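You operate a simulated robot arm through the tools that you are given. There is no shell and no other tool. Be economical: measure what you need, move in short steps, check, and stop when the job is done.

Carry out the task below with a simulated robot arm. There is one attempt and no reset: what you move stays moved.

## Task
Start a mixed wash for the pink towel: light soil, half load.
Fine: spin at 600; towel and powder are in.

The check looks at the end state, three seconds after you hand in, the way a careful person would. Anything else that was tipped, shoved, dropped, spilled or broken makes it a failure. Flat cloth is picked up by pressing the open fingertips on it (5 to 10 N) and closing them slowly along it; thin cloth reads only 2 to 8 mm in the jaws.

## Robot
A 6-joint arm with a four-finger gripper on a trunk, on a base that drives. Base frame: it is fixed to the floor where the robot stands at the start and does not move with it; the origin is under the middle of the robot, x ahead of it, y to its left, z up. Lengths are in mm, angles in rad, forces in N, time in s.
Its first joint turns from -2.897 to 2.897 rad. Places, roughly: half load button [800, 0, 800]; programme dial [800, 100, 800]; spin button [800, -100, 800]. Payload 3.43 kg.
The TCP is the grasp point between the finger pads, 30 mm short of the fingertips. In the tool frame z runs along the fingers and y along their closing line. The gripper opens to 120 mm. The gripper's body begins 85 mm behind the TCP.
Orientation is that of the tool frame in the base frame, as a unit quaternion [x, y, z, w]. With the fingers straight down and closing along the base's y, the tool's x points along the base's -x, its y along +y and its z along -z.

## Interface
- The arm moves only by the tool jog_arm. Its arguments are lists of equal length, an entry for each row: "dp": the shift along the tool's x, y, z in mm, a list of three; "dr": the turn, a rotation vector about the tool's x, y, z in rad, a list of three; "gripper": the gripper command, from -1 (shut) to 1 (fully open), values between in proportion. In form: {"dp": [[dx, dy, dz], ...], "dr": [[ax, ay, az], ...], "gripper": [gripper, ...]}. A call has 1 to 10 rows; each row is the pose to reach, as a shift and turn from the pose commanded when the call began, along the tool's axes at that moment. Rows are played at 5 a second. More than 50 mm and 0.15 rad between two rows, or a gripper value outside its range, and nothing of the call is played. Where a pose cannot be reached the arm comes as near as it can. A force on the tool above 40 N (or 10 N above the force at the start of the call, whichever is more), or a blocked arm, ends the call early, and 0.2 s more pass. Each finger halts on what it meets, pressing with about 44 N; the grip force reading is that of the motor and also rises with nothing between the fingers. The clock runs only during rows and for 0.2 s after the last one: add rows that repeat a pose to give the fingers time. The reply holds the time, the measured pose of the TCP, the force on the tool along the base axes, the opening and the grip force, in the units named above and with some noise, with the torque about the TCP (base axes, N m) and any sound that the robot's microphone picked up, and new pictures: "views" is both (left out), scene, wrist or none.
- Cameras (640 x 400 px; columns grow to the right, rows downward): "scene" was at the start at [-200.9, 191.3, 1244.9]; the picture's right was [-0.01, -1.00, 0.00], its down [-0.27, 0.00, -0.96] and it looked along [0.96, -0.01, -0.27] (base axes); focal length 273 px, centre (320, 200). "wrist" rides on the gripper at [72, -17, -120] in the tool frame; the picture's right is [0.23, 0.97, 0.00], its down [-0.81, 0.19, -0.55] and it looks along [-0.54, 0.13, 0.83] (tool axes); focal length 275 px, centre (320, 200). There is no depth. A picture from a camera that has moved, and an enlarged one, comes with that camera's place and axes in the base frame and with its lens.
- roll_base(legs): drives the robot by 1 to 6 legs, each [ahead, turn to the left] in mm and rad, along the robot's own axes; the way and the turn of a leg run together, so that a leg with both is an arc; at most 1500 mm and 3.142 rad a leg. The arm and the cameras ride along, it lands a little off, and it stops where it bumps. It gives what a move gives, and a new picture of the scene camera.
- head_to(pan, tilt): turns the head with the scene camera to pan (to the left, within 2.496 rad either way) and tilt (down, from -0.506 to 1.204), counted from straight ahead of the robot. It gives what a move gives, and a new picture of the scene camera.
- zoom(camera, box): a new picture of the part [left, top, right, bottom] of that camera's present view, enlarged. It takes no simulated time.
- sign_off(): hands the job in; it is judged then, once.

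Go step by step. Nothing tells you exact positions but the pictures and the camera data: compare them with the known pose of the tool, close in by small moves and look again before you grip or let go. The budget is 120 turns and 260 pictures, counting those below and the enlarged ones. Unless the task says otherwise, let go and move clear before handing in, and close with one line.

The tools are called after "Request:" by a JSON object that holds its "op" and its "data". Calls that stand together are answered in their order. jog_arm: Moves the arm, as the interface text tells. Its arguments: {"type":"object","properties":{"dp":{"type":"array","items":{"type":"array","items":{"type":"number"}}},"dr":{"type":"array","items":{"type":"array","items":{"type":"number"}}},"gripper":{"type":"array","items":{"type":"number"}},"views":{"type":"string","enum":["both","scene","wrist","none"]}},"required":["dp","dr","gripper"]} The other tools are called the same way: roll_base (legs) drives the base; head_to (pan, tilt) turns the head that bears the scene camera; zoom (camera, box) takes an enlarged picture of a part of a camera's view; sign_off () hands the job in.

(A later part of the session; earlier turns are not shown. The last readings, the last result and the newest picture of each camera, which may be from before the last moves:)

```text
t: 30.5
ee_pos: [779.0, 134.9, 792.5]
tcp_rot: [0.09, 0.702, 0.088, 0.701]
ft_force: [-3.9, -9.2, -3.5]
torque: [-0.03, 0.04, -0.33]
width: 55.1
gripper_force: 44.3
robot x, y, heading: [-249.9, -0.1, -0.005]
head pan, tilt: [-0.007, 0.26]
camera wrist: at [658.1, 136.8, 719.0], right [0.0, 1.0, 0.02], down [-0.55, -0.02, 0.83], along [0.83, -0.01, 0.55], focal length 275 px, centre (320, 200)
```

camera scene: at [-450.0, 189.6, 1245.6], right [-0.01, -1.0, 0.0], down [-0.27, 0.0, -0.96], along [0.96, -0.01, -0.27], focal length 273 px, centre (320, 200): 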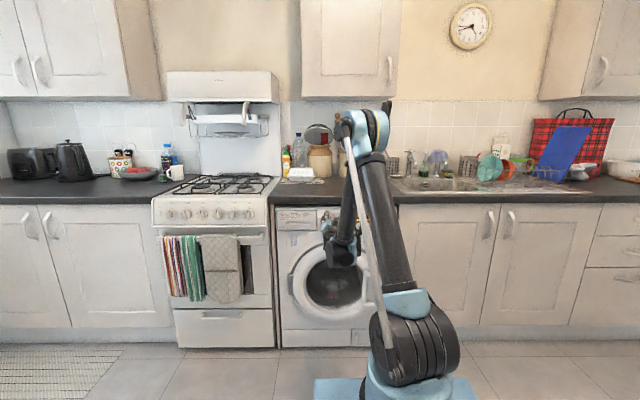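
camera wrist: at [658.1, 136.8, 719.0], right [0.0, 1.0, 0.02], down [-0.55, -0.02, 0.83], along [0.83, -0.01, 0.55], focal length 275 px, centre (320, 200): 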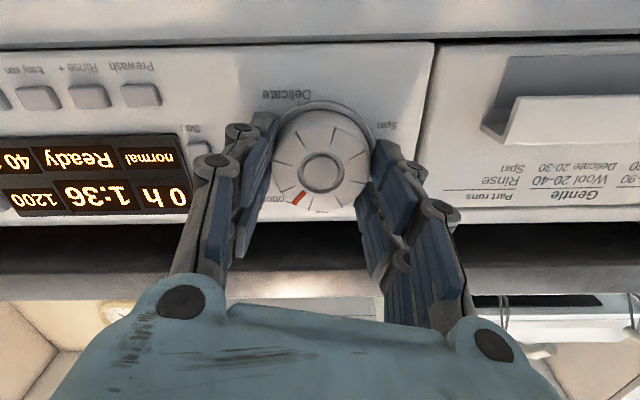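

Gripped again with a small side force; I shift 0.8 mm and turn 0.48 rad gently.

Request:
{"op": "jog_arm", "data": {"dp": [[0, -0.8, 0], [0, -0.8, 0], [0, -0.8, 0], [0, -0.8, 0], [0, -0.8, 0], [0, -0.8, 0], [0, -0.8, 0], [0, -0.8, 0], [0, -0.8, 0]], "dr": [[0, 0, 0], [0, 0, 0.06], [0, 0, 0.12], [0, 0, 0.18], [0, 0, 0.24], [0, 0, 0.3], [0, 0, 0.36], [0, 0, 0.42], [0, 0, 0.48]], "gripper": [-0.4, -0.4, -0.4, -0.4, -0.4, -0.4, -0.4, -0.4, -0.4], "views": "wrist"}}

Request:
{"op": "zoom", "data": {"camera": "wrist", "box": [220, 90, 420, 215]}}

```text
t: 32.6
ee_pos: [770.4, 126.9, 800.1]
tcp_rot: [0.259, 0.654, 0.251, 0.665]
ft_force: [4.1, -61.8, -71.1]
torque: [-1.37, 2.67, -0.9]
width: 54.8
gripper_force: 45.2
robot x, y, heading: [-251.2, -1.9, 0.005]
head pan, tilt: [-0.007, 0.26]
stopped in row 9: the force on the tool passed its limit at 40 N (the readings are from after the stop); the commanded pose is now the measured one
camera wrist: at [651.2, 163.8, 736.1], right [0.01, 0.88, 0.48], down [-0.57, -0.39, 0.72], along [0.82, -0.28, 0.49], focal length 275 px, centre (320, 200)
```

wrist: 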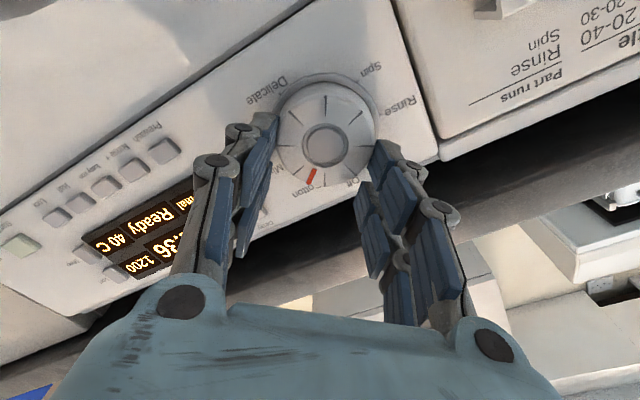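

```text
3.20 times, centred on (320, 152) of wrist
camera zoom: at [651.2, 163.8, 736.1], right [0.01, 0.88, 0.48], down [-0.57, -0.39, 0.72], along [0.82, -0.28, 0.49], focal length 881 px, centre (320, 352)
```

zoom: 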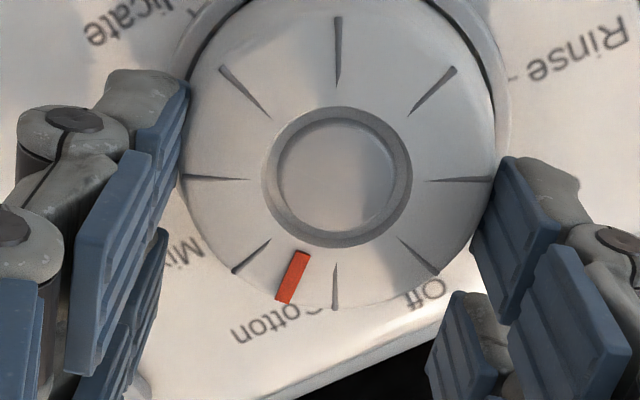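

The hold force builds up because my rotation axis isn't quite on the dial axis. I'll release, then grip with fingers nearly vertical to measure the dial's z precisely via force balance.

Request:
{"op": "jog_arm", "data": {"dp": [[0, 0, 0], [0, 0, 0], [0, 0, -20], [0, 0, -40], [0, 0, -40], [0, 0, -40], [0, 0, -40], [0, 0, -40], [0, 0, -40], [0, 0, -40]], "dr": [[0, 0, 0], [0, 0, 0], [0, 0, 0], [0, 0, 0], [0, 0, 0.14], [0, 0, 0.28], [0, 0, 0.42], [0, 0, 0.56], [0, 0, 0.7], [0, 0, 0.7]], "gripper": [0.2, 0.3, 0.3, 0.3, 0.3, 0.3, 0.3, 0.3, 0.3, 0.3], "views": "wrist"}}

```text
t: 34.9
ee_pos: [729.3, 135.5, 802.2]
tcp_rot: [0.465, 0.533, 0.464, 0.534]
ft_force: [-0.6, 0.7, 0.1]
torque: [-0.05, -0.02, -0.01]
width: 78.2
gripper_force: 0.0
robot x, y, heading: [-254.5, 0.8, 0.002]
head pan, tilt: [-0.007, 0.26]
camera wrist: at [608.0, 203.3, 776.9], right [0.0, 0.36, 0.93], down [-0.55, -0.78, 0.3], along [0.83, -0.52, 0.2], focal length 275 px, centre (320, 200)
```

wrist: 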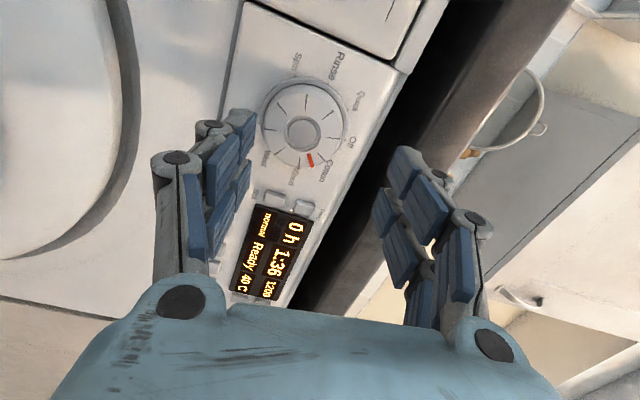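

Request:
{"op": "jog_arm", "data": {"dp": [[2, -10.9, 0], [2, -10.9, 25], [2, -10.9, 42], [2, -10.9, 49], [2, -10.9, 49], [2, -10.9, 49], [2, -10.9, 49], [2, -10.9, 49], [2, -10.9, 49]], "dr": [[0, 0, 0], [0, 0, 0], [0, 0, 0], [0, 0, 0], [0, 0, 0], [0, 0, 0], [0, 0, 0], [0, 0, 0], [0, 0, 0]], "gripper": [0.3, 0.3, 0.3, 0.3, 0.1, 0, -0.1, -0.2, -0.35], "views": "wrist"}}

```text
t: 36.9
ee_pos: [778.5, 136.6, 791.7]
tcp_rot: [0.464, 0.534, 0.464, 0.534]
ft_force: [-13.6, -2.3, -28.6]
torque: [0.01, 1.18, -0.08]
width: 57.1
gripper_force: 15.3
robot x, y, heading: [-247.8, 2.3, 0.003]
head pan, tilt: [-0.007, 0.26]
camera wrist: at [657.7, 203.5, 764.9], right [0.0, 0.37, 0.93], down [-0.55, -0.78, 0.31], along [0.83, -0.52, 0.2], focal length 275 px, centre (320, 200)
```

wrist: 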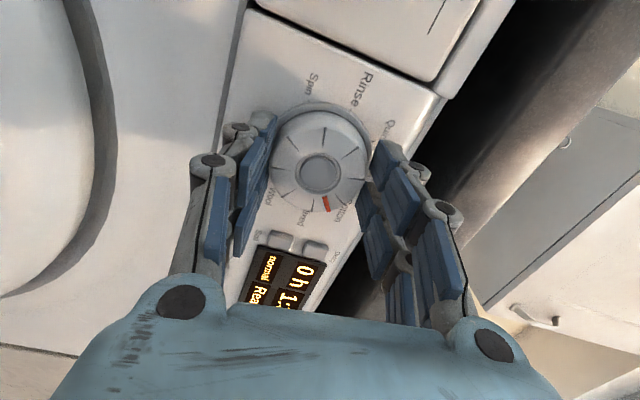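

The z force shows the dial axis is lower than I assumed. I shift down 2 mm and re-read.

Request:
{"op": "jog_arm", "data": {"dp": [[0, -1, 0], [0, -2, 0], [0, -2, 0], [0, -2, 0]], "dr": [[0, 0, 0], [0, 0, 0], [0, 0, 0], [0, 0, 0]], "gripper": [-0.35, -0.35, -0.35, -0.35], "views": "none"}}

```text
t: 37.9
ee_pos: [778.3, 135.3, 789.4]
tcp_rot: [0.463, 0.535, 0.463, 0.534]
ft_force: [-12.9, -1.7, -28.6]
torque: [-0.03, 0.94, 0.1]
width: 54.9
gripper_force: 44.9
robot x, y, heading: [-255.4, -0.4, 0.001]
head pan, tilt: [-0.007, 0.26]
```

Request:
{"op": "jog_arm", "data": {"dp": [[0, -1, 0], [0, -2, 0], [0, -2, 0]], "dr": [[0, 0, 0], [0, 0, 0], [0, 0, 0]], "gripper": [-0.35, -0.35, -0.35], "views": "none"}}

```text
t: 38.6
ee_pos: [778.1, 135.3, 789.9]
tcp_rot: [0.462, 0.535, 0.464, 0.534]
ft_force: [25.4, 8.2, 28.7]
torque: [0.03, -0.67, 0.06]
width: 54.5
gripper_force: 45.1
robot x, y, heading: [-249.8, -0.9, 0.003]
head pan, tilt: [-0.007, 0.26]
```

Balance lies 1 mm back up. I go there and check.

Request:
{"op": "jog_arm", "data": {"dp": [[0, 1, 0], [0, 1, 0]], "dr": [[0, 0, 0], [0, 0, 0]], "gripper": [-0.35, -0.35], "views": "none"}}

```text
t: 39.2
ee_pos: [777.6, 135.0, 788.4]
tcp_rot: [0.463, 0.535, 0.463, 0.534]
ft_force: [12.8, 7.5, 3.9]
torque: [0.01, -0.26, 0.34]
width: 54.6
gripper_force: 45.4
robot x, y, heading: [-253.5, -0.9, 0.005]
head pan, tilt: [-0.007, 0.26]
```

Balanced. Now I turn in small bites, reading force each time.

Request:
{"op": "jog_arm", "data": {"dp": [[0, 0, 0], [0, 0, 0], [0, 0, 0], [0, 0, 0]], "dr": [[0, 0, 0.06], [0, 0, 0.12], [0, 0, 0.18], [0, 0, 0.24]], "gripper": [-0.35, -0.35, -0.35, -0.35], "views": "wrist"}}

```text
t: 40.0
ee_pos: [771.3, 134.1, 797.5]
tcp_rot: [0.487, 0.524, 0.483, 0.505]
ft_force: [30.0, 3.1, -101.6]
torque: [-0.2, 1.49, 0.02]
width: 66.2
gripper_force: 45.1
out of reach, approached as far as the arm can: row 2, 3
robot x, y, heading: [-245.7, -3.3, -0.001]
head pan, tilt: [-0.007, 0.26]
stopped in row 3: the force on the tool passed its limit at 44 N (the readings are from after the stop); the commanded pose is now the measured one
camera wrist: at [649.8, 202.4, 779.5], right [0.02, 0.29, 0.96], down [-0.54, -0.81, 0.25], along [0.84, -0.52, 0.14], focal length 275 px, centre (320, 200)
```

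wrist: 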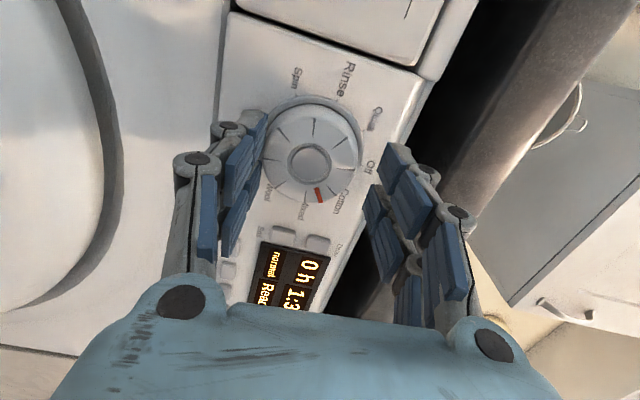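

That roll is near a joint limit. The dial axis is now known as about (136, 788); I'll release, retreat and roll back to around −0.1 rad.

Request:
{"op": "jog_arm", "data": {"dp": [[0, 0, 0], [0, 0, 0], [0, 0, -20], [0, 0, -40], [0, 0, -40], [0, 0, -40], [0, 0, -40], [0, 0, -40], [0, 0, -40], [0, 0, -40]], "dr": [[0, 0, 0], [0, 0, 0], [0, 0, 0], [0, 0, 0], [0, 0, -0.14], [0, 0, -0.28], [0, 0, -0.42], [0, 0, -0.56], [0, 0, -0.7], [0, 0, -0.84]], "gripper": [0.2, 0.3, 0.3, 0.3, 0.3, 0.3, 0.3, 0.3, 0.3, 0.3], "views": "none"}}

Request:
{"op": "jog_arm", "data": {"dp": [[0, 0, 0], [0, 0, 0], [0, 0, 0], [0, 0, 0], [0, 0, 0], [0, 0, 0], [0, 0, 0]], "dr": [[0, 0, -0.14], [0, 0, -0.28], [0, 0, -0.42], [0, 0, -0.56], [0, 0, -0.7], [0, 0, -0.8], [0, 0, -0.8]], "gripper": [0.3, 0.3, 0.3, 0.3, 0.3, 0.3, 0.3], "views": "wrist"}}

```text
t: 42.2
ee_pos: [728.1, 133.3, 802.4]
tcp_rot: [0.244, 0.671, 0.25, 0.654]
ft_force: [0.3, -0.6, -0.2]
torque: [-0.02, -0.02, 0.03]
width: 77.9
gripper_force: 0.0
robot x, y, heading: [-249.2, -4.2, -0.001]
head pan, tilt: [-0.007, 0.26]
```

```text
t: 43.8
ee_pos: [728.0, 132.9, 802.0]
tcp_rot: [-0.038, 0.713, -0.023, 0.7]
ft_force: [1.4, 0.0, 0.7]
torque: [0.01, 0.0, 0.01]
width: 78.0
gripper_force: 0.0
robot x, y, heading: [-249.6, -1.1, 0.001]
head pan, tilt: [-0.007, 0.26]
camera wrist: at [606.5, 108.3, 736.1], right [-0.02, 0.95, -0.31], down [-0.54, 0.25, 0.8], along [0.84, 0.19, 0.51], focal length 275 px, centre (320, 200)
```

wrist: 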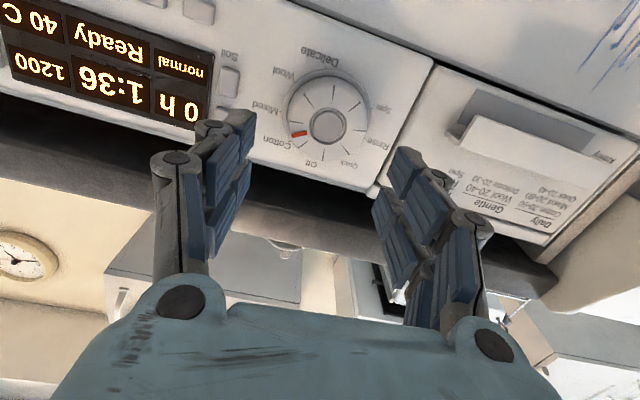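

The pointer is now roughly halfway between Cotton and Mixed. I line up on (136, 788), level the tool, advance and grip.

Request:
{"op": "jog_arm", "data": {"dp": [[7, 2, 0], [13.7, 4.3, 0], [13.7, 4.3, 25], [13.7, 4.3, 42], [13.7, 4.3, 50], [13.7, 4.3, 50], [13.7, 4.3, 50], [13.7, 4.3, 50], [13.7, 4.3, 50], [13.7, 4.3, 50]], "dr": [[0.011, -0.009, 0], [0.022, -0.018, 0], [0.022, -0.018, 0], [0.022, -0.018, 0], [0.022, -0.018, 0], [0.022, -0.018, 0], [0.022, -0.018, 0], [0.022, -0.018, 0], [0.022, -0.018, 0], [0.022, -0.018, 0]], "gripper": [0.3, 0.3, 0.3, 0.3, 0.3, 0.1, 0, -0.1, -0.2, -0.35], "views": "wrist"}}

```text
t: 46.0
ee_pos: [777.4, 135.0, 789.1]
tcp_rot: [-0.028, 0.706, -0.032, 0.707]
ft_force: [-1.1, -7.3, -0.9]
torque: [0.05, 0.04, -0.39]
width: 54.7
gripper_force: 45.0
robot x, y, heading: [-250.6, 1.2, 0.005]
head pan, tilt: [-0.007, 0.26]
camera wrist: at [656.9, 113.7, 719.3], right [0.01, 0.95, -0.31], down [-0.55, 0.26, 0.79], along [0.83, 0.17, 0.53], focal length 275 px, centre (320, 200)
```

wrist: 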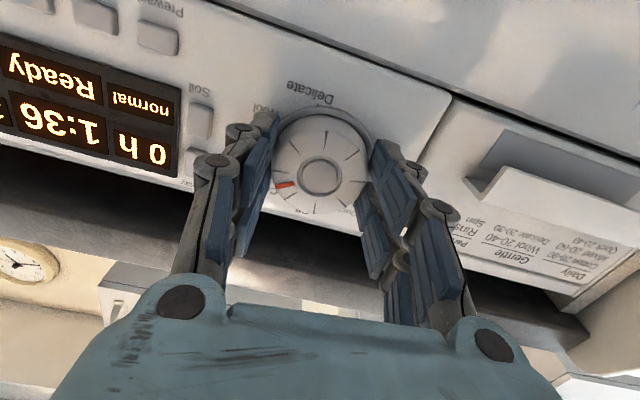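

Gripped with little side force. I turn 0.3 rad in small steps.

Request:
{"op": "jog_arm", "data": {"dp": [[0, -0.3, 0], [0, -0.3, 0], [0, -0.3, 0], [0, -0.3, 0], [0, -0.3, 0]], "dr": [[0, 0, 0.06], [0, 0, 0.12], [0, 0, 0.18], [0, 0, 0.24], [0, 0, 0.3]], "gripper": [-0.4, -0.4, -0.4, -0.4, -0.4], "views": "wrist"}}

```text
t: 47.2
ee_pos: [777.1, 137.2, 788.9]
tcp_rot: [0.079, 0.702, 0.073, 0.704]
ft_force: [-5.8, -10.6, -8.2]
torque: [0.03, 0.13, 0.07]
width: 54.4
gripper_force: 44.8
robot x, y, heading: [-251.6, -1.0, 0.0]
head pan, tilt: [-0.007, 0.26]
camera wrist: at [657.0, 135.7, 715.7], right [0.01, 1.0, -0.02], down [-0.55, 0.02, 0.83], along [0.83, 0.0, 0.55], focal length 275 px, centre (320, 200)
```

wrist: 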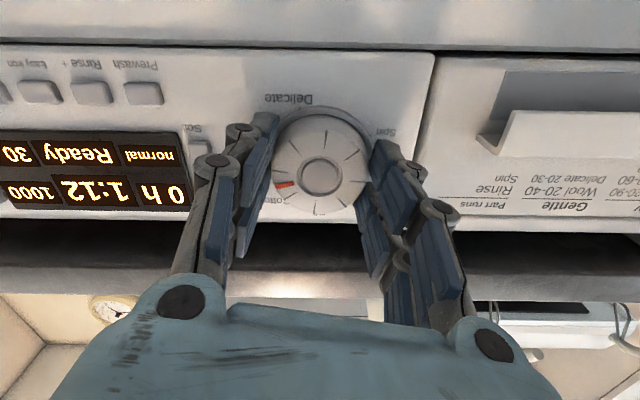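

The display changed to 1:12 / 30 °C / 1000 rpm, so it switched to Mixed. I zoom to check the pointer angle.

Request:
{"op": "zoom", "data": {"camera": "wrist", "box": [220, 90, 420, 215]}}

```text
3.20 times, centred on (320, 152) of wrist
camera zoom: at [657.0, 135.7, 715.7], right [0.01, 1.0, -0.02], down [-0.55, 0.02, 0.83], along [0.83, 0.0, 0.55], focal length 881 px, centre (320, 352)
```

zoom: 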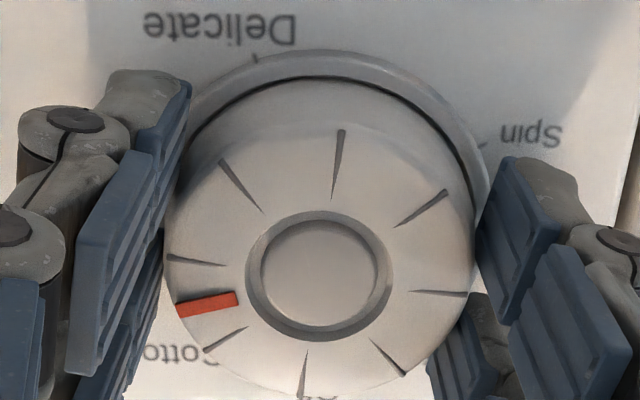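

The pointer is at about 68–70°, so I add 0.2 rad to land on the Mixed mark.

Request:
{"op": "jog_arm", "data": {"dp": [[0, -0.3, 0], [0, -0.3, 0], [0, -0.3, 0], [0, -0.3, 0]], "dr": [[0, 0, 0.06], [0, 0, 0.12], [0, 0, 0.18], [0, 0, 0.2]], "gripper": [-0.4, -0.4, -0.4, -0.4], "views": "wrist"}}

Request:
{"op": "zoom", "data": {"camera": "wrist", "box": [220, 90, 420, 215]}}

```text
t: 48.2
ee_pos: [777.7, 136.9, 787.1]
tcp_rot: [0.148, 0.691, 0.145, 0.693]
ft_force: [2.8, -4.4, 14.2]
torque: [-0.04, -0.19, -0.07]
width: 54.6
gripper_force: 44.8
robot x, y, heading: [-248.0, 1.3, 0.002]
head pan, tilt: [-0.007, 0.26]
camera wrist: at [657.1, 150.3, 716.9], right [0.0, 0.98, 0.18], down [-0.56, -0.15, 0.82], along [0.83, -0.11, 0.55], focal length 275 px, centre (320, 200)
```

wrist: 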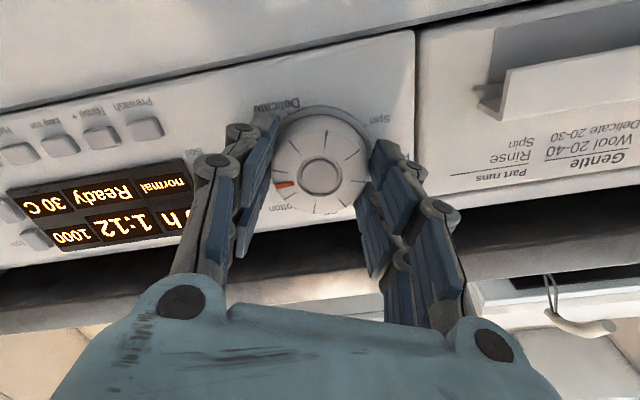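

```text
3.20 times, centred on (320, 152) of wrist
camera zoom: at [657.1, 150.3, 716.9], right [0.0, 0.98, 0.18], down [-0.56, -0.15, 0.82], along [0.83, -0.11, 0.55], focal length 881 px, centre (320, 352)
```

zoom: 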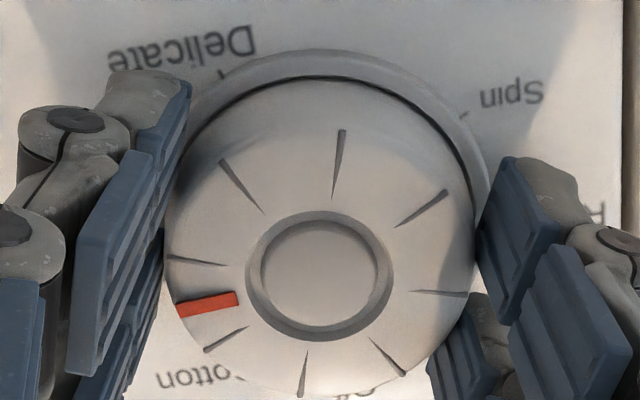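

No slip; the dial followed and should be at about 80°. I release and back off.

Request:
{"op": "jog_arm", "data": {"dp": [[0, 0, 0], [0, 0, 0], [0, 0, 0], [0, 0, -25], [0, 0, -60], [0, 0, -60]], "dr": [[0, 0, 0], [0, 0, 0], [0, 0, 0], [0, 0, 0], [0, 0, 0], [0, 0, 0]], "gripper": [0.1, 0.3, 0.3, 0.3, 0.3, 0.3], "views": "wrist"}}

Request:
{"op": "zoom", "data": {"camera": "wrist", "box": [220, 60, 420, 185]}}

```text
t: 49.6
ee_pos: [716.8, 137.0, 788.0]
tcp_rot: [0.147, 0.692, 0.144, 0.692]
ft_force: [0.0, 0.7, 0.2]
torque: [0.03, 0.03, -0.01]
width: 78.0
gripper_force: 0.1
robot x, y, heading: [-254.4, -0.7, 0.002]
head pan, tilt: [-0.007, 0.26]
camera wrist: at [596.7, 151.7, 717.1], right [0.01, 0.98, 0.18], down [-0.55, -0.15, 0.82], along [0.83, -0.11, 0.54], focal length 275 px, centre (320, 200)
```

wrist: 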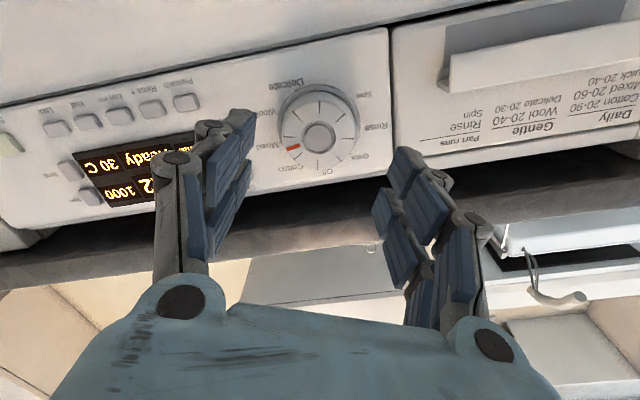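

```text
3.20 times, centred on (320, 122) of wrist
camera zoom: at [596.7, 151.7, 717.1], right [0.01, 0.98, 0.18], down [-0.55, -0.15, 0.82], along [0.83, -0.11, 0.54], focal length 881 px, centre (320, 448)
```

zoom: 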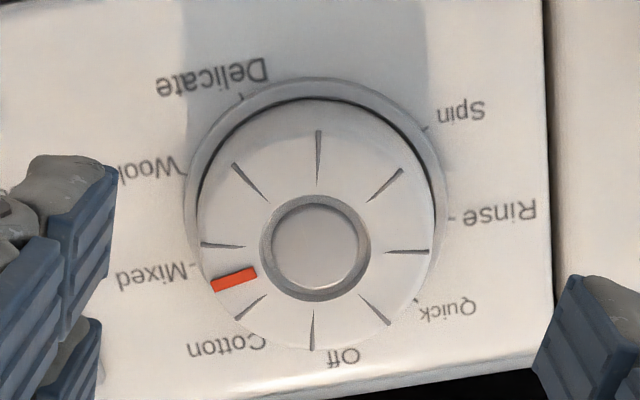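

The pointer lies exactly along the Mixed mark, display shows 1000 rpm, 30 °C, 1:12. Next I close the fingers, roll level, and move in front of the Soil button at about (y 62.5, z 789).

Request:
{"op": "jog_arm", "data": {"dp": [[-6, -14, 0], [-12, -27, 0], [-18, -40, 0], [-25, -54, 0], [-31.3, -67.6, 0], [-31.3, -67.6, 0]], "dr": [[0, 0, -0.08], [0, 0, -0.17], [0, 0, -0.25], [0, 0, -0.34], [0, 0, -0.42], [0, 0, -0.42]], "gripper": [-1, -1, -1, -1, -1, -1], "views": "wrist"}}

```text
t: 51.0
ee_pos: [721.2, 64.3, 796.3]
tcp_rot: [0.0, 0.707, -0.004, 0.707]
ft_force: [0.5, -0.5, -0.3]
torque: [-0.02, 0.0, 0.03]
width: 0.1
gripper_force: 33.5
out of reach, approached as far as the arm can: row 2, 3, 4, 5, 6
robot x, y, heading: [-252.7, -1.7, 0.002]
head pan, tilt: [-0.007, 0.26]
camera wrist: at [601.0, 46.7, 726.1], right [0.0, 0.97, -0.24], down [-0.55, 0.2, 0.81], along [0.83, 0.13, 0.54], focal length 275 px, centre (320, 200)
```

wrist: 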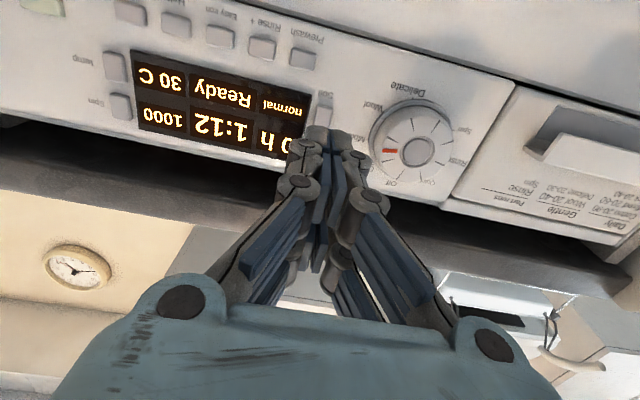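

Height is limited when retracted; I advance while lowering to y 62.5, z 789, then look.

Request:
{"op": "jog_arm", "data": {"dp": [[0, -1, 20], [4, -1.5, 30], [7.5, -1.5, 32], [7.5, -1.5, 32]], "dr": [[0, 0, 0], [0, 0, 0], [0, 0, 0], [0, 0, 0]], "gripper": [-1, -1, -1, -1], "views": "wrist"}}

Request:
{"op": "zoom", "data": {"camera": "wrist", "box": [220, 70, 420, 195]}}

Request:
{"op": "zoom", "data": {"camera": "scene", "box": [300, 200, 412, 270]}}

```text
t: 52.0
ee_pos: [754.6, 62.1, 788.5]
tcp_rot: [0.0, 0.707, -0.003, 0.707]
ft_force: [-0.7, 0.1, -0.7]
torque: [-0.02, 0.02, 0.01]
width: 0.0
gripper_force: 33.2
robot x, y, heading: [-249.0, 3.7, 0.001]
head pan, tilt: [-0.007, 0.26]
camera wrist: at [633.6, 45.1, 718.6], right [0.01, 0.97, -0.23], down [-0.55, 0.2, 0.81], along [0.83, 0.12, 0.54], focal length 275 px, centre (320, 200)
```

wrist: 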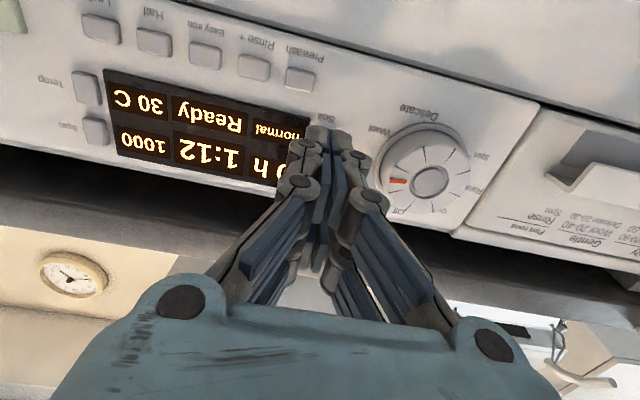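

```text
3.20 times, centred on (320, 132) of wrist
camera zoom: at [633.6, 45.1, 718.6], right [0.01, 0.97, -0.23], down [-0.55, 0.2, 0.81], along [0.83, 0.12, 0.54], focal length 881 px, centre (320, 416)
```

zoom: 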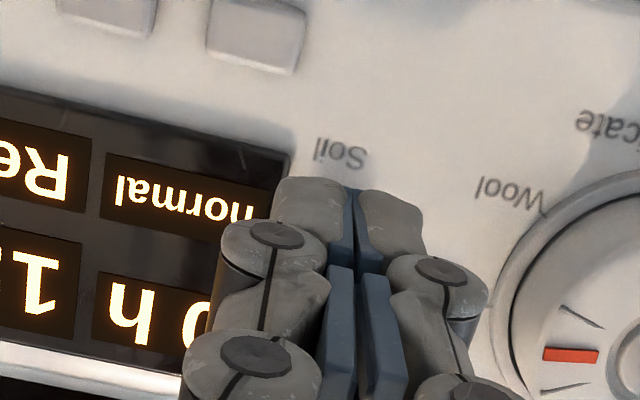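

```text
5.71 times, centred on (356, 235) of scene
camera zoom: at [-452.6, 190.8, 1244.9], right [-0.01, -1.0, 0.0], down [-0.27, 0.0, -0.96], along [0.96, -0.01, -0.27], focal length 1559 px, centre (114, 0)
```

zoom: 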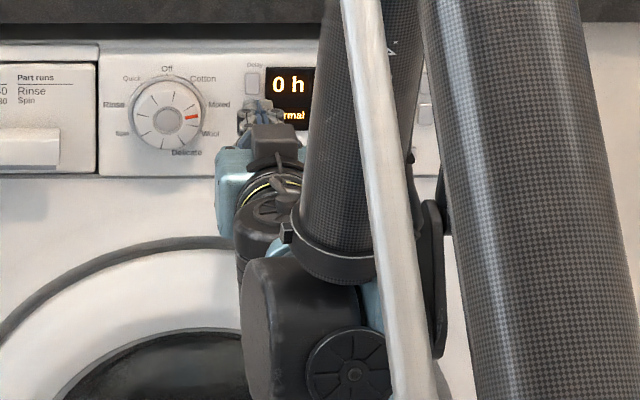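

The fingertips are aligned with the Soil button (label at z≈771, button ≈788.5). I advance until light contact.

Request:
{"op": "jog_arm", "data": {"dp": [[0, -0.5, 10], [0, -0.5, 16], [0, -0.5, 19], [0, -0.5, 21], [0, -0.5, 21]], "dr": [[0, 0, 0], [0, 0, 0], [0, 0, 0], [0, 0, 0], [0, 0, 0]], "gripper": [-1, -1, -1, -1, -1], "views": "wrist"}}

```text
t: 53.2
ee_pos: [775.2, 60.6, 788.5]
tcp_rot: [0.001, 0.707, -0.004, 0.707]
ft_force: [0.1, -0.3, -0.1]
torque: [0.01, 0.02, 0.03]
width: 0.0
gripper_force: 33.8
robot x, y, heading: [-252.3, -0.9, 0.009]
head pan, tilt: [-0.007, 0.26]
camera wrist: at [654.6, 43.9, 718.5], right [0.01, 0.97, -0.23], down [-0.55, 0.2, 0.81], along [0.83, 0.12, 0.54], focal length 275 px, centre (320, 200)
```

wrist: 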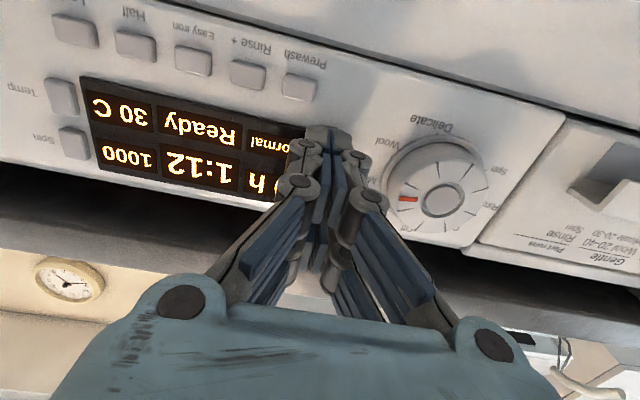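

Request:
{"op": "jog_arm", "data": {"dp": [[0, 0, 1], [0, 0, 2], [0, 0, 3]], "dr": [[0, 0, 0], [0, 0, 0], [0, 0, 0]], "gripper": [-1, -1, -1], "views": "none"}}

```text
t: 54.0
ee_pos: [777.9, 60.9, 787.8]
tcp_rot: [0.001, 0.707, -0.003, 0.707]
ft_force: [-1.4, 0.7, 0.1]
torque: [0.03, 0.02, -0.01]
width: 0.0
gripper_force: 32.4
robot x, y, heading: [-252.3, -3.8, 0.002]
head pan, tilt: [-0.007, 0.26]
```

Request:
{"op": "jog_arm", "data": {"dp": [[0, 0, 1], [0, 0, 2], [0, 0, 3]], "dr": [[0, 0, 0], [0, 0, 0], [0, 0, 0]], "gripper": [-1, -1, -1], "views": "wrist"}}

```text
t: 54.8
ee_pos: [782.2, 61.1, 787.7]
tcp_rot: [0.001, 0.707, -0.003, 0.707]
ft_force: [-1.1, 1.0, -1.5]
torque: [-0.01, -0.01, 0.0]
width: 0.1
gripper_force: 33.5
robot x, y, heading: [-250.1, -2.5, -0.001]
head pan, tilt: [-0.007, 0.26]
camera wrist: at [661.2, 44.0, 717.8], right [0.01, 0.97, -0.23], down [-0.55, 0.2, 0.81], along [0.83, 0.12, 0.54], focal length 275 px, centre (320, 200)
```

wrist: 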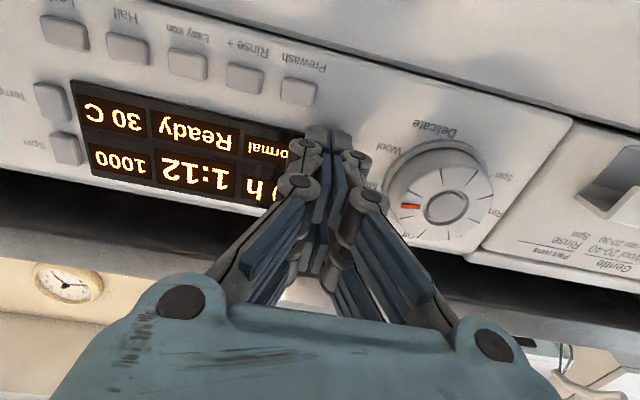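

Still no contact; continuing in 1 mm steps.

Request:
{"op": "jog_arm", "data": {"dp": [[0.5, 0, 1], [1, 0, 2], [1, 0, 3], [1, 0, 4]], "dr": [[0, 0, 0], [0, 0, 0], [0, 0, 0], [0, 0, 0]], "gripper": [-1, -1, -1, -1], "views": "wrist"}}

```text
t: 55.8
ee_pos: [784.2, 61.0, 788.3]
tcp_rot: [0.001, 0.707, -0.003, 0.707]
ft_force: [-4.0, -0.1, -2.0]
torque: [0.02, 0.0, -0.03]
width: 6.1
gripper_force: 33.2
robot x, y, heading: [-251.7, 1.2, -0.005]
head pan, tilt: [-0.007, 0.26]
heard: click, click
camera wrist: at [664.4, 44.8, 717.4], right [0.01, 0.97, -0.23], down [-0.55, 0.2, 0.81], along [0.83, 0.12, 0.54], focal length 275 px, centre (320, 200)
```

wrist: 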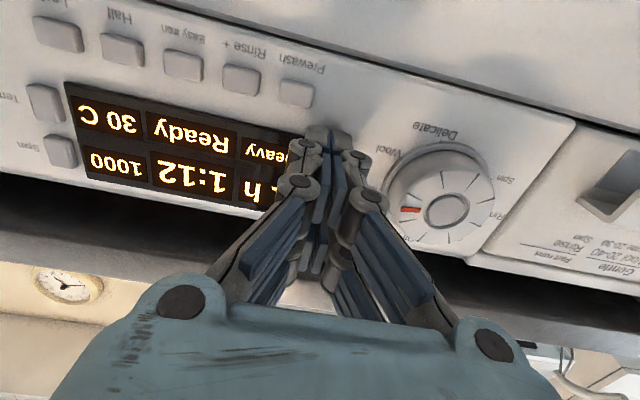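

Two clicks: soil went to "heavy" but it looks like delay may have changed too. I back off 8 mm and zoom on the display.

Request:
{"op": "jog_arm", "data": {"dp": [[0, 0, -8], [0, 0, -25], [0, 0, -25]], "dr": [[0, 0, 0], [0, 0, 0], [0, 0, 0]], "gripper": [-1, -1, -1], "views": "wrist"}}

Request:
{"op": "zoom", "data": {"camera": "wrist", "box": [200, 80, 400, 205]}}

Request:
{"op": "zoom", "data": {"camera": "scene", "box": [324, 204, 372, 234]}}

```text
t: 56.6
ee_pos: [759.4, 62.3, 788.4]
tcp_rot: [0.001, 0.707, -0.004, 0.707]
ft_force: [-0.6, 0.7, 0.1]
torque: [0.02, 0.01, 0.01]
width: 0.0
gripper_force: 33.6
robot x, y, heading: [-250.9, -4.7, 0.003]
head pan, tilt: [-0.007, 0.26]
camera wrist: at [638.8, 44.4, 717.1], right [0.01, 0.97, -0.23], down [-0.55, 0.2, 0.81], along [0.83, 0.12, 0.54], focal length 275 px, centre (320, 200)
```

wrist: 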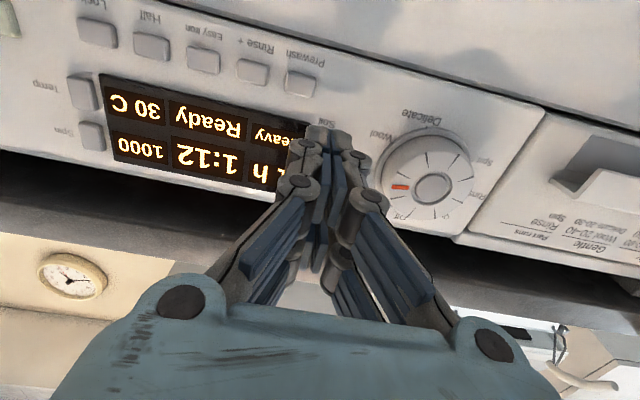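

```text
3.20 times, centred on (300, 142) of wrist
camera zoom: at [638.8, 44.4, 717.1], right [0.01, 0.97, -0.23], down [-0.55, 0.2, 0.81], along [0.83, 0.12, 0.54], focal length 881 px, centre (384, 384)
```

zoom: 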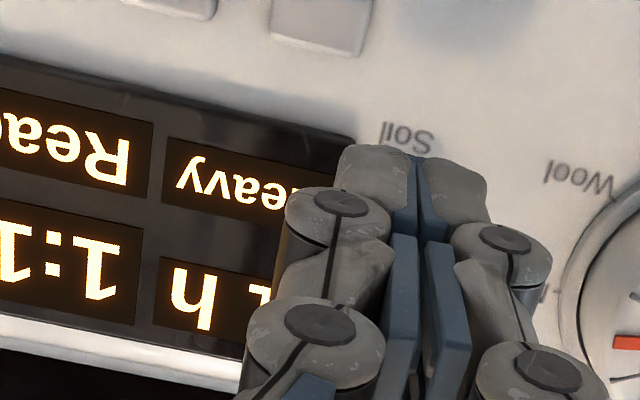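

```text
13.33 times, centred on (348, 219) of scene
camera zoom: at [-452.6, 190.8, 1244.9], right [-0.01, -1.0, 0.0], down [-0.27, 0.0, -0.96], along [0.96, -0.01, -0.27], focal length 3638 px, centre (-53, -53)
```

zoom: 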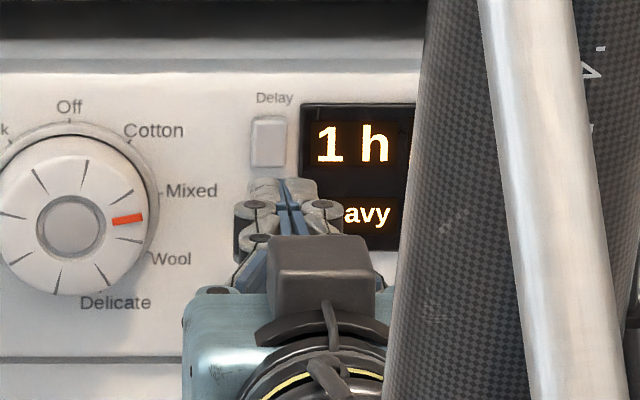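

Both buttons got touched: delay reads 1 h, soil heavy. The dial probe showed real z is ~2.5 mm lower than camera estimates, so I'll aim lower (z≈780) for Soil and press again once.

Request:
{"op": "jog_arm", "data": {"dp": [[8, 0, 8], [8, 0, 20], [8, 0, 23], [8, 0, 25], [8, 0, 26]], "dr": [[0, 0, 0], [0, 0, 0], [0, 0, 0], [0, 0, 0], [0, 0, 0]], "gripper": [-1, -1, -1, -1, -1], "views": "wrist"}}

```text
t: 57.8
ee_pos: [786.1, 62.2, 780.2]
tcp_rot: [0.0, 0.707, -0.003, 0.707]
ft_force: [-8.1, 3.6, -1.3]
torque: [0.06, -0.02, 0.07]
width: 6.1
gripper_force: 33.6
robot x, y, heading: [-254.5, 0.9, 0.003]
head pan, tilt: [-0.007, 0.26]
heard: click
camera wrist: at [665.5, 45.0, 709.2], right [0.0, 0.97, -0.23], down [-0.55, 0.2, 0.81], along [0.83, 0.13, 0.54], focal length 275 px, centre (320, 200)
```

wrist: 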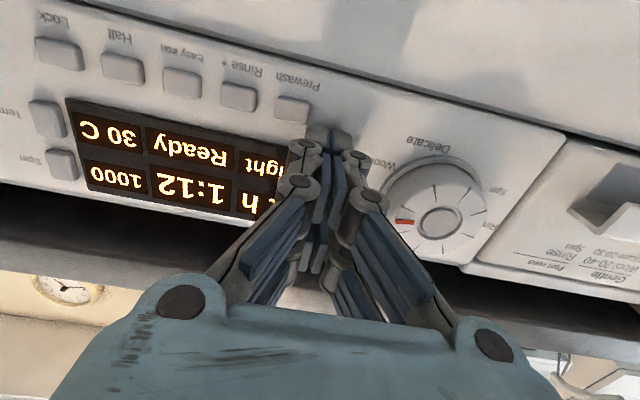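

One click: soil is now "light". I retract and press Delay near its top (z≈817) once to see how it cycles.

Request:
{"op": "jog_arm", "data": {"dp": [[0, 0, -12], [0, 0, -20], [-18, 0, -20], [-37, 0, -20], [-37, 0, -10], [-37, 0, -5], [-37, 0, -3], [-37, 0, -1], [-37, 0, 0]], "dr": [[0, 0, 0], [0, 0, 0], [0, 0, 0], [0, 0, 0], [0, 0, 0], [0, 0, 0], [0, 0, 0], [0, 0, 0], [0, 0, 0]], "gripper": [-1, -1, -1, -1, -1, -1, -1, -1, -1], "views": "wrist"}}

Request:
{"op": "zoom", "data": {"camera": "scene", "box": [324, 204, 372, 234]}}

```text
t: 59.8
ee_pos: [784.9, 62.3, 815.0]
tcp_rot: [0.0, 0.707, -0.003, 0.707]
ft_force: [-14.4, 5.2, -3.5]
torque: [0.05, 0.15, 0.06]
width: 5.7
gripper_force: 33.4
robot x, y, heading: [-246.7, 1.3, 0.002]
head pan, tilt: [-0.007, 0.26]
heard: click, click
camera wrist: at [665.4, 44.8, 746.5], right [0.0, 0.97, -0.23], down [-0.55, 0.2, 0.81], along [0.83, 0.13, 0.54], focal length 275 px, centre (320, 200)
```

wrist: 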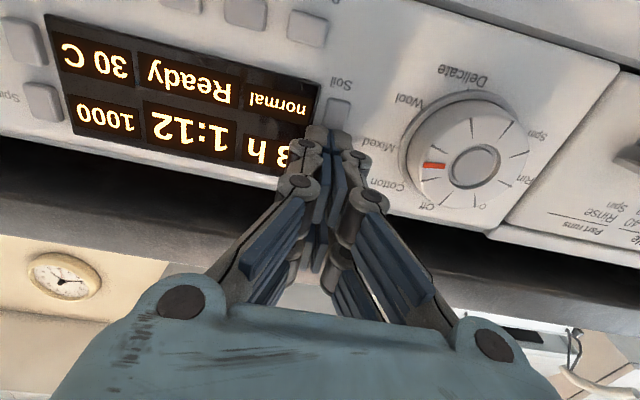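

```text
13.33 times, centred on (348, 219) of scene
camera zoom: at [-452.9, 190.9, 1244.9], right [-0.01, -1.0, 0.0], down [-0.27, 0.0, -0.96], along [0.96, -0.01, -0.27], focal length 3638 px, centre (-53, -53)
```

zoom: 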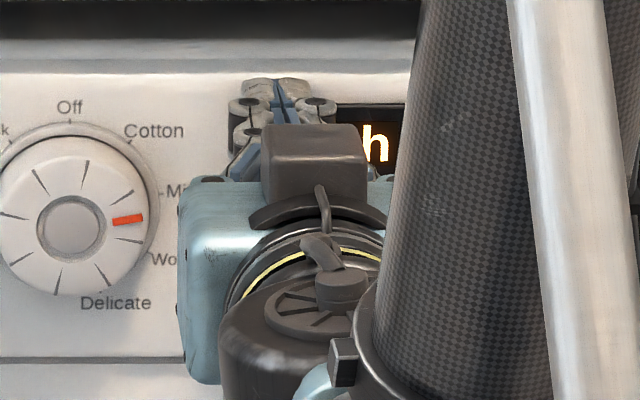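

Delay went 1→3 h and soil flipped to normal too (2 clicks), so the tip is effectively taller than thought. I'll press Delay again even higher (z≈824) and watch whether soil stays.

Request:
{"op": "jog_arm", "data": {"dp": [[0, 0, -12], [0, 0, -16], [-4, 0, -16], [-8, 0, -16], [-8, 0, -8], [-8, 0, -4], [-8, 0, -2], [-8, 0, 0]], "dr": [[0, 0, 0], [0, 0, 0], [0, 0, 0], [0, 0, 0], [0, 0, 0], [0, 0, 0], [0, 0, 0], [0, 0, 0]], "gripper": [-1, -1, -1, -1, -1, -1, -1, -1], "views": "wrist"}}

Request:
{"op": "zoom", "data": {"camera": "wrist", "box": [220, 60, 380, 160]}}

```text
t: 61.6
ee_pos: [787.1, 61.8, 823.8]
tcp_rot: [-0.001, 0.707, -0.003, 0.707]
ft_force: [-7.3, 5.5, -1.5]
torque: [0.11, 0.1, 0.11]
width: 6.1
gripper_force: 33.2
robot x, y, heading: [-251.5, -0.1, 0.004]
head pan, tilt: [-0.007, 0.26]
heard: click
camera wrist: at [665.3, 44.9, 754.0], right [0.0, 0.97, -0.23], down [-0.55, 0.2, 0.81], along [0.83, 0.13, 0.54], focal length 275 px, centre (320, 200)
```

wrist: 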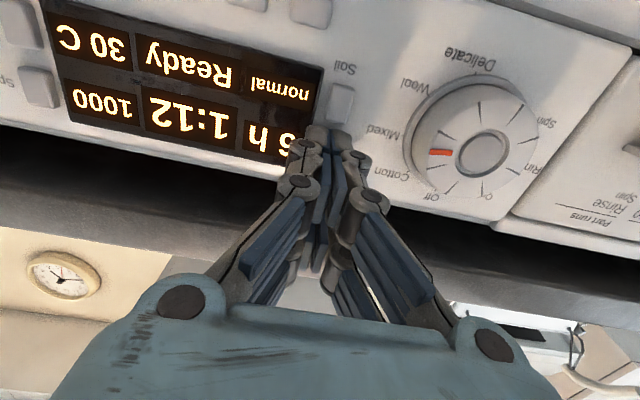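

```text
4.00 times, centred on (300, 110) of wrist
camera zoom: at [665.3, 44.9, 754.0], right [0.0, 0.97, -0.23], down [-0.55, 0.2, 0.81], along [0.83, 0.13, 0.54], focal length 1101 px, centre (400, 560)
```

zoom: 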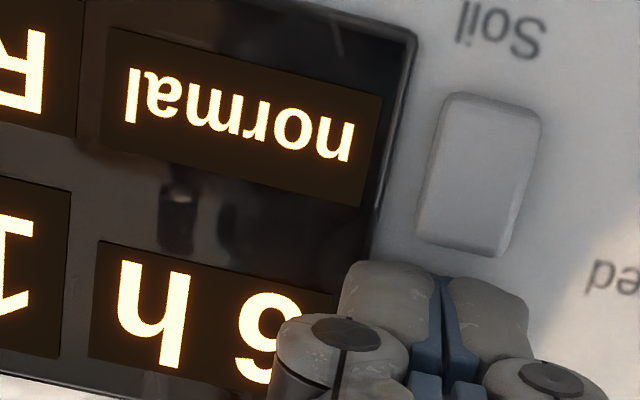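

Clean: only Delay changed (6 h), soil stayed normal. I press Delay again at the same height.

Request:
{"op": "jog_arm", "data": {"dp": [[0, 0, -12], [0, 0, -12], [0, 0, -5], [0, 0, -2], [0, 0, 0]], "dr": [[0, 0, 0], [0, 0, 0], [0, 0, 0], [0, 0, 0], [0, 0, 0]], "gripper": [-1, -1, -1, -1, -1], "views": "wrist"}}

```text
t: 62.8
ee_pos: [785.3, 62.2, 824.4]
tcp_rot: [0.0, 0.707, -0.003, 0.707]
ft_force: [-8.5, 9.0, 0.3]
torque: [0.0, 0.06, 0.17]
width: 5.9
gripper_force: 34.1
robot x, y, heading: [-251.0, -0.5, 0.001]
head pan, tilt: [-0.007, 0.26]
heard: click
camera wrist: at [665.6, 44.9, 754.0], right [0.0, 0.97, -0.23], down [-0.55, 0.2, 0.81], along [0.83, 0.13, 0.54], focal length 275 px, centre (320, 200)
```

wrist: 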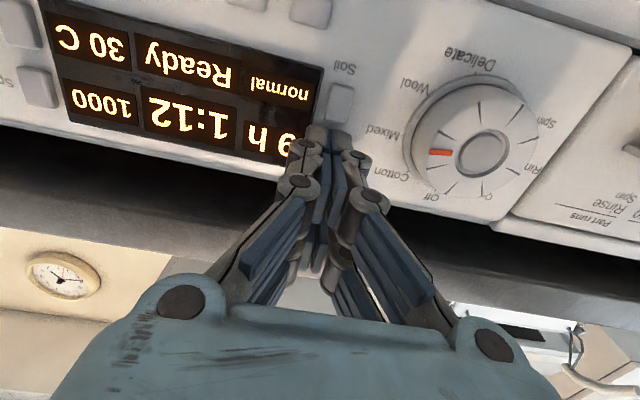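

Now 9 h. I press again.

Request:
{"op": "jog_arm", "data": {"dp": [[0, 0, -12], [0, 0, -12], [0, 0, -5], [0, 0, -2], [0, 0, 0]], "dr": [[0, 0, 0], [0, 0, 0], [0, 0, 0], [0, 0, 0], [0, 0, 0]], "gripper": [-1, -1, -1, -1, -1], "views": "wrist"}}

Request:
{"op": "zoom", "data": {"camera": "wrist", "box": [220, 60, 380, 160]}}

```text
t: 64.0
ee_pos: [785.9, 62.2, 824.3]
tcp_rot: [0.001, 0.707, -0.003, 0.707]
ft_force: [-5.7, 2.4, 0.1]
torque: [-0.02, 0.06, 0.03]
width: 6.1
gripper_force: 33.0
robot x, y, heading: [-250.9, -3.5, 0.001]
head pan, tilt: [-0.007, 0.26]
heard: click
camera wrist: at [665.5, 45.2, 754.1], right [0.0, 0.97, -0.23], down [-0.55, 0.2, 0.81], along [0.83, 0.13, 0.54], focal length 275 px, centre (320, 200)
```

wrist: 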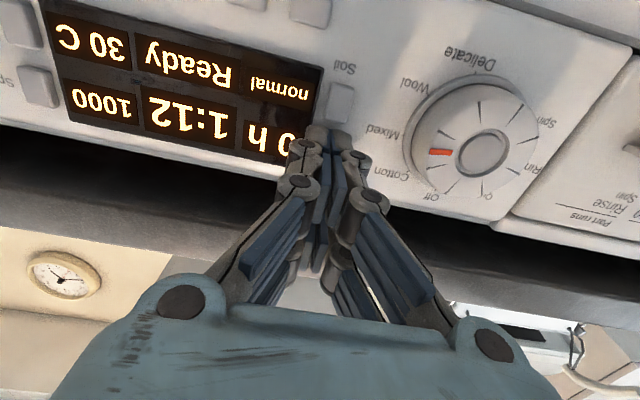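

```text
4.00 times, centred on (300, 110) of wrist
camera zoom: at [665.5, 45.2, 754.1], right [0.0, 0.97, -0.23], down [-0.55, 0.2, 0.81], along [0.83, 0.13, 0.54], focal length 1101 px, centre (400, 560)
```

zoom: 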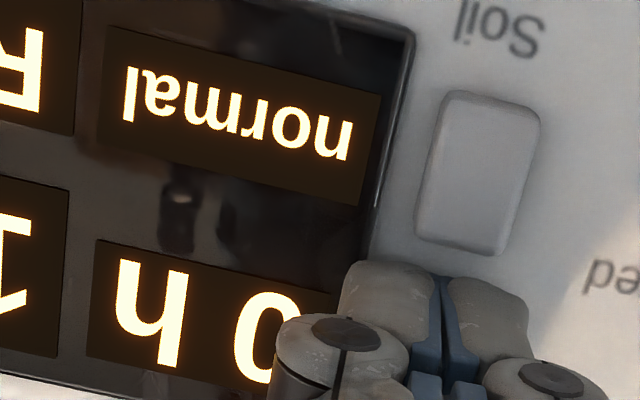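

Delay is back to 0 h. Now two Soil presses at z≈780 (normal→heavy→light); first one now.

Request:
{"op": "jog_arm", "data": {"dp": [[0, 0, -12], [0, 0, -18], [22, 0, -18], [44, 0, -18], [44, 0, -9], [44, 0, -4], [44, 0, -1], [44, 0, 0], [44, 0, -14]], "dr": [[0, 0, 0], [0, 0, 0], [0, 0, 0], [0, 0, 0], [0, 0, 0], [0, 0, 0], [0, 0, 0], [0, 0, 0], [0, 0, 0]], "gripper": [-1, -1, -1, -1, -1, -1, -1, -1, -1], "views": "wrist"}}

Request:
{"op": "zoom", "data": {"camera": "scene", "box": [324, 204, 372, 234]}}

```text
t: 66.0
ee_pos: [771.8, 61.1, 778.9]
tcp_rot: [0.001, 0.707, -0.002, 0.707]
ft_force: [-0.2, 0.1, 0.5]
torque: [0.0, -0.01, 0.03]
width: 0.1
gripper_force: 33.6
robot x, y, heading: [-251.0, 1.1, 0.004]
head pan, tilt: [-0.007, 0.26]
heard: click
camera wrist: at [651.3, 44.4, 709.2], right [0.01, 0.97, -0.23], down [-0.55, 0.2, 0.81], along [0.83, 0.12, 0.54], focal length 275 px, centre (320, 200)
```

wrist: 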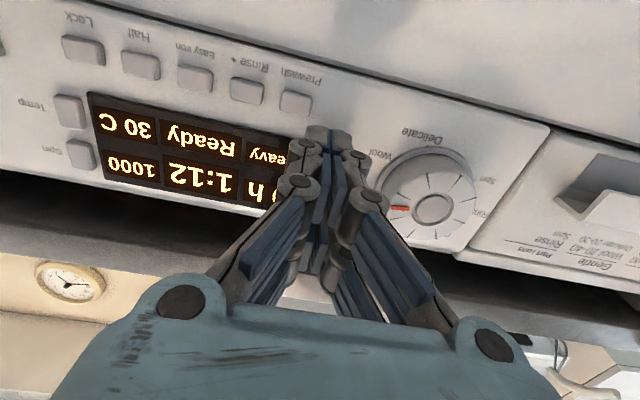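

```text
13.33 times, centred on (348, 219) of scene
camera zoom: at [-452.5, 190.8, 1244.9], right [-0.01, -1.0, 0.0], down [-0.27, 0.0, -0.96], along [0.96, -0.01, -0.27], focal length 3638 px, centre (-53, -53)
```

zoom: 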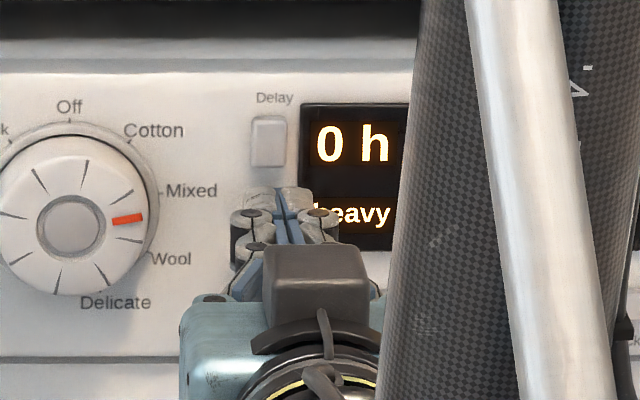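

Delay 0 h, soil heavy, one click. One more Soil press, then retract.

Request:
{"op": "jog_arm", "data": {"dp": [[1, 0, 5], [1, 0, 10], [1, 0, 13], [1, 0, 14], [1, 0, 5], [1, 0, -15]], "dr": [[0, 0, 0], [0, 0, 0], [0, 0, 0], [0, 0, 0], [0, 0, 0], [0, 0, 0]], "gripper": [-1, -1, -1, -1, -1, -1], "views": "wrist"}}

Request:
{"op": "zoom", "data": {"camera": "scene", "box": [324, 204, 372, 234]}}

```text
t: 67.4
ee_pos: [758.9, 61.7, 779.3]
tcp_rot: [0.001, 0.707, -0.003, 0.707]
ft_force: [-0.6, -0.2, 1.5]
torque: [0.02, -0.03, -0.02]
width: 0.2
gripper_force: 33.3
robot x, y, heading: [-252.8, -1.0, -0.0]
head pan, tilt: [-0.007, 0.26]
heard: click
camera wrist: at [638.4, 44.5, 709.1], right [0.01, 0.97, -0.23], down [-0.55, 0.2, 0.81], along [0.83, 0.12, 0.54], focal length 275 px, centre (320, 200)
```

wrist: 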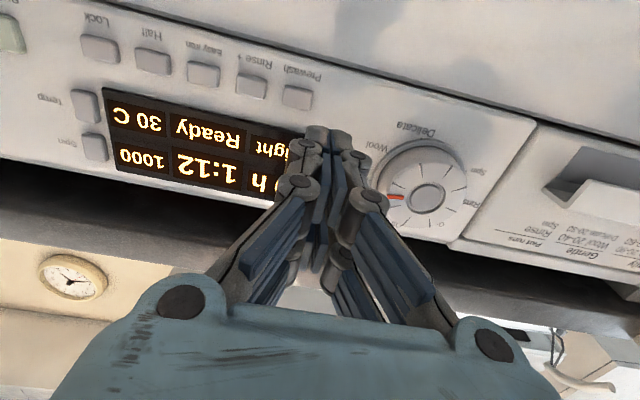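

```text
13.33 times, centred on (348, 219) of scene
camera zoom: at [-452.5, 190.8, 1244.9], right [-0.01, -1.0, 0.0], down [-0.27, 0.0, -0.96], along [0.96, -0.01, -0.27], focal length 3638 px, centre (-53, -53)
```

zoom: 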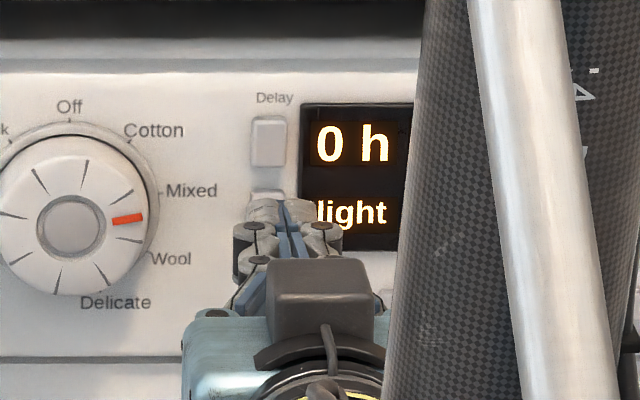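

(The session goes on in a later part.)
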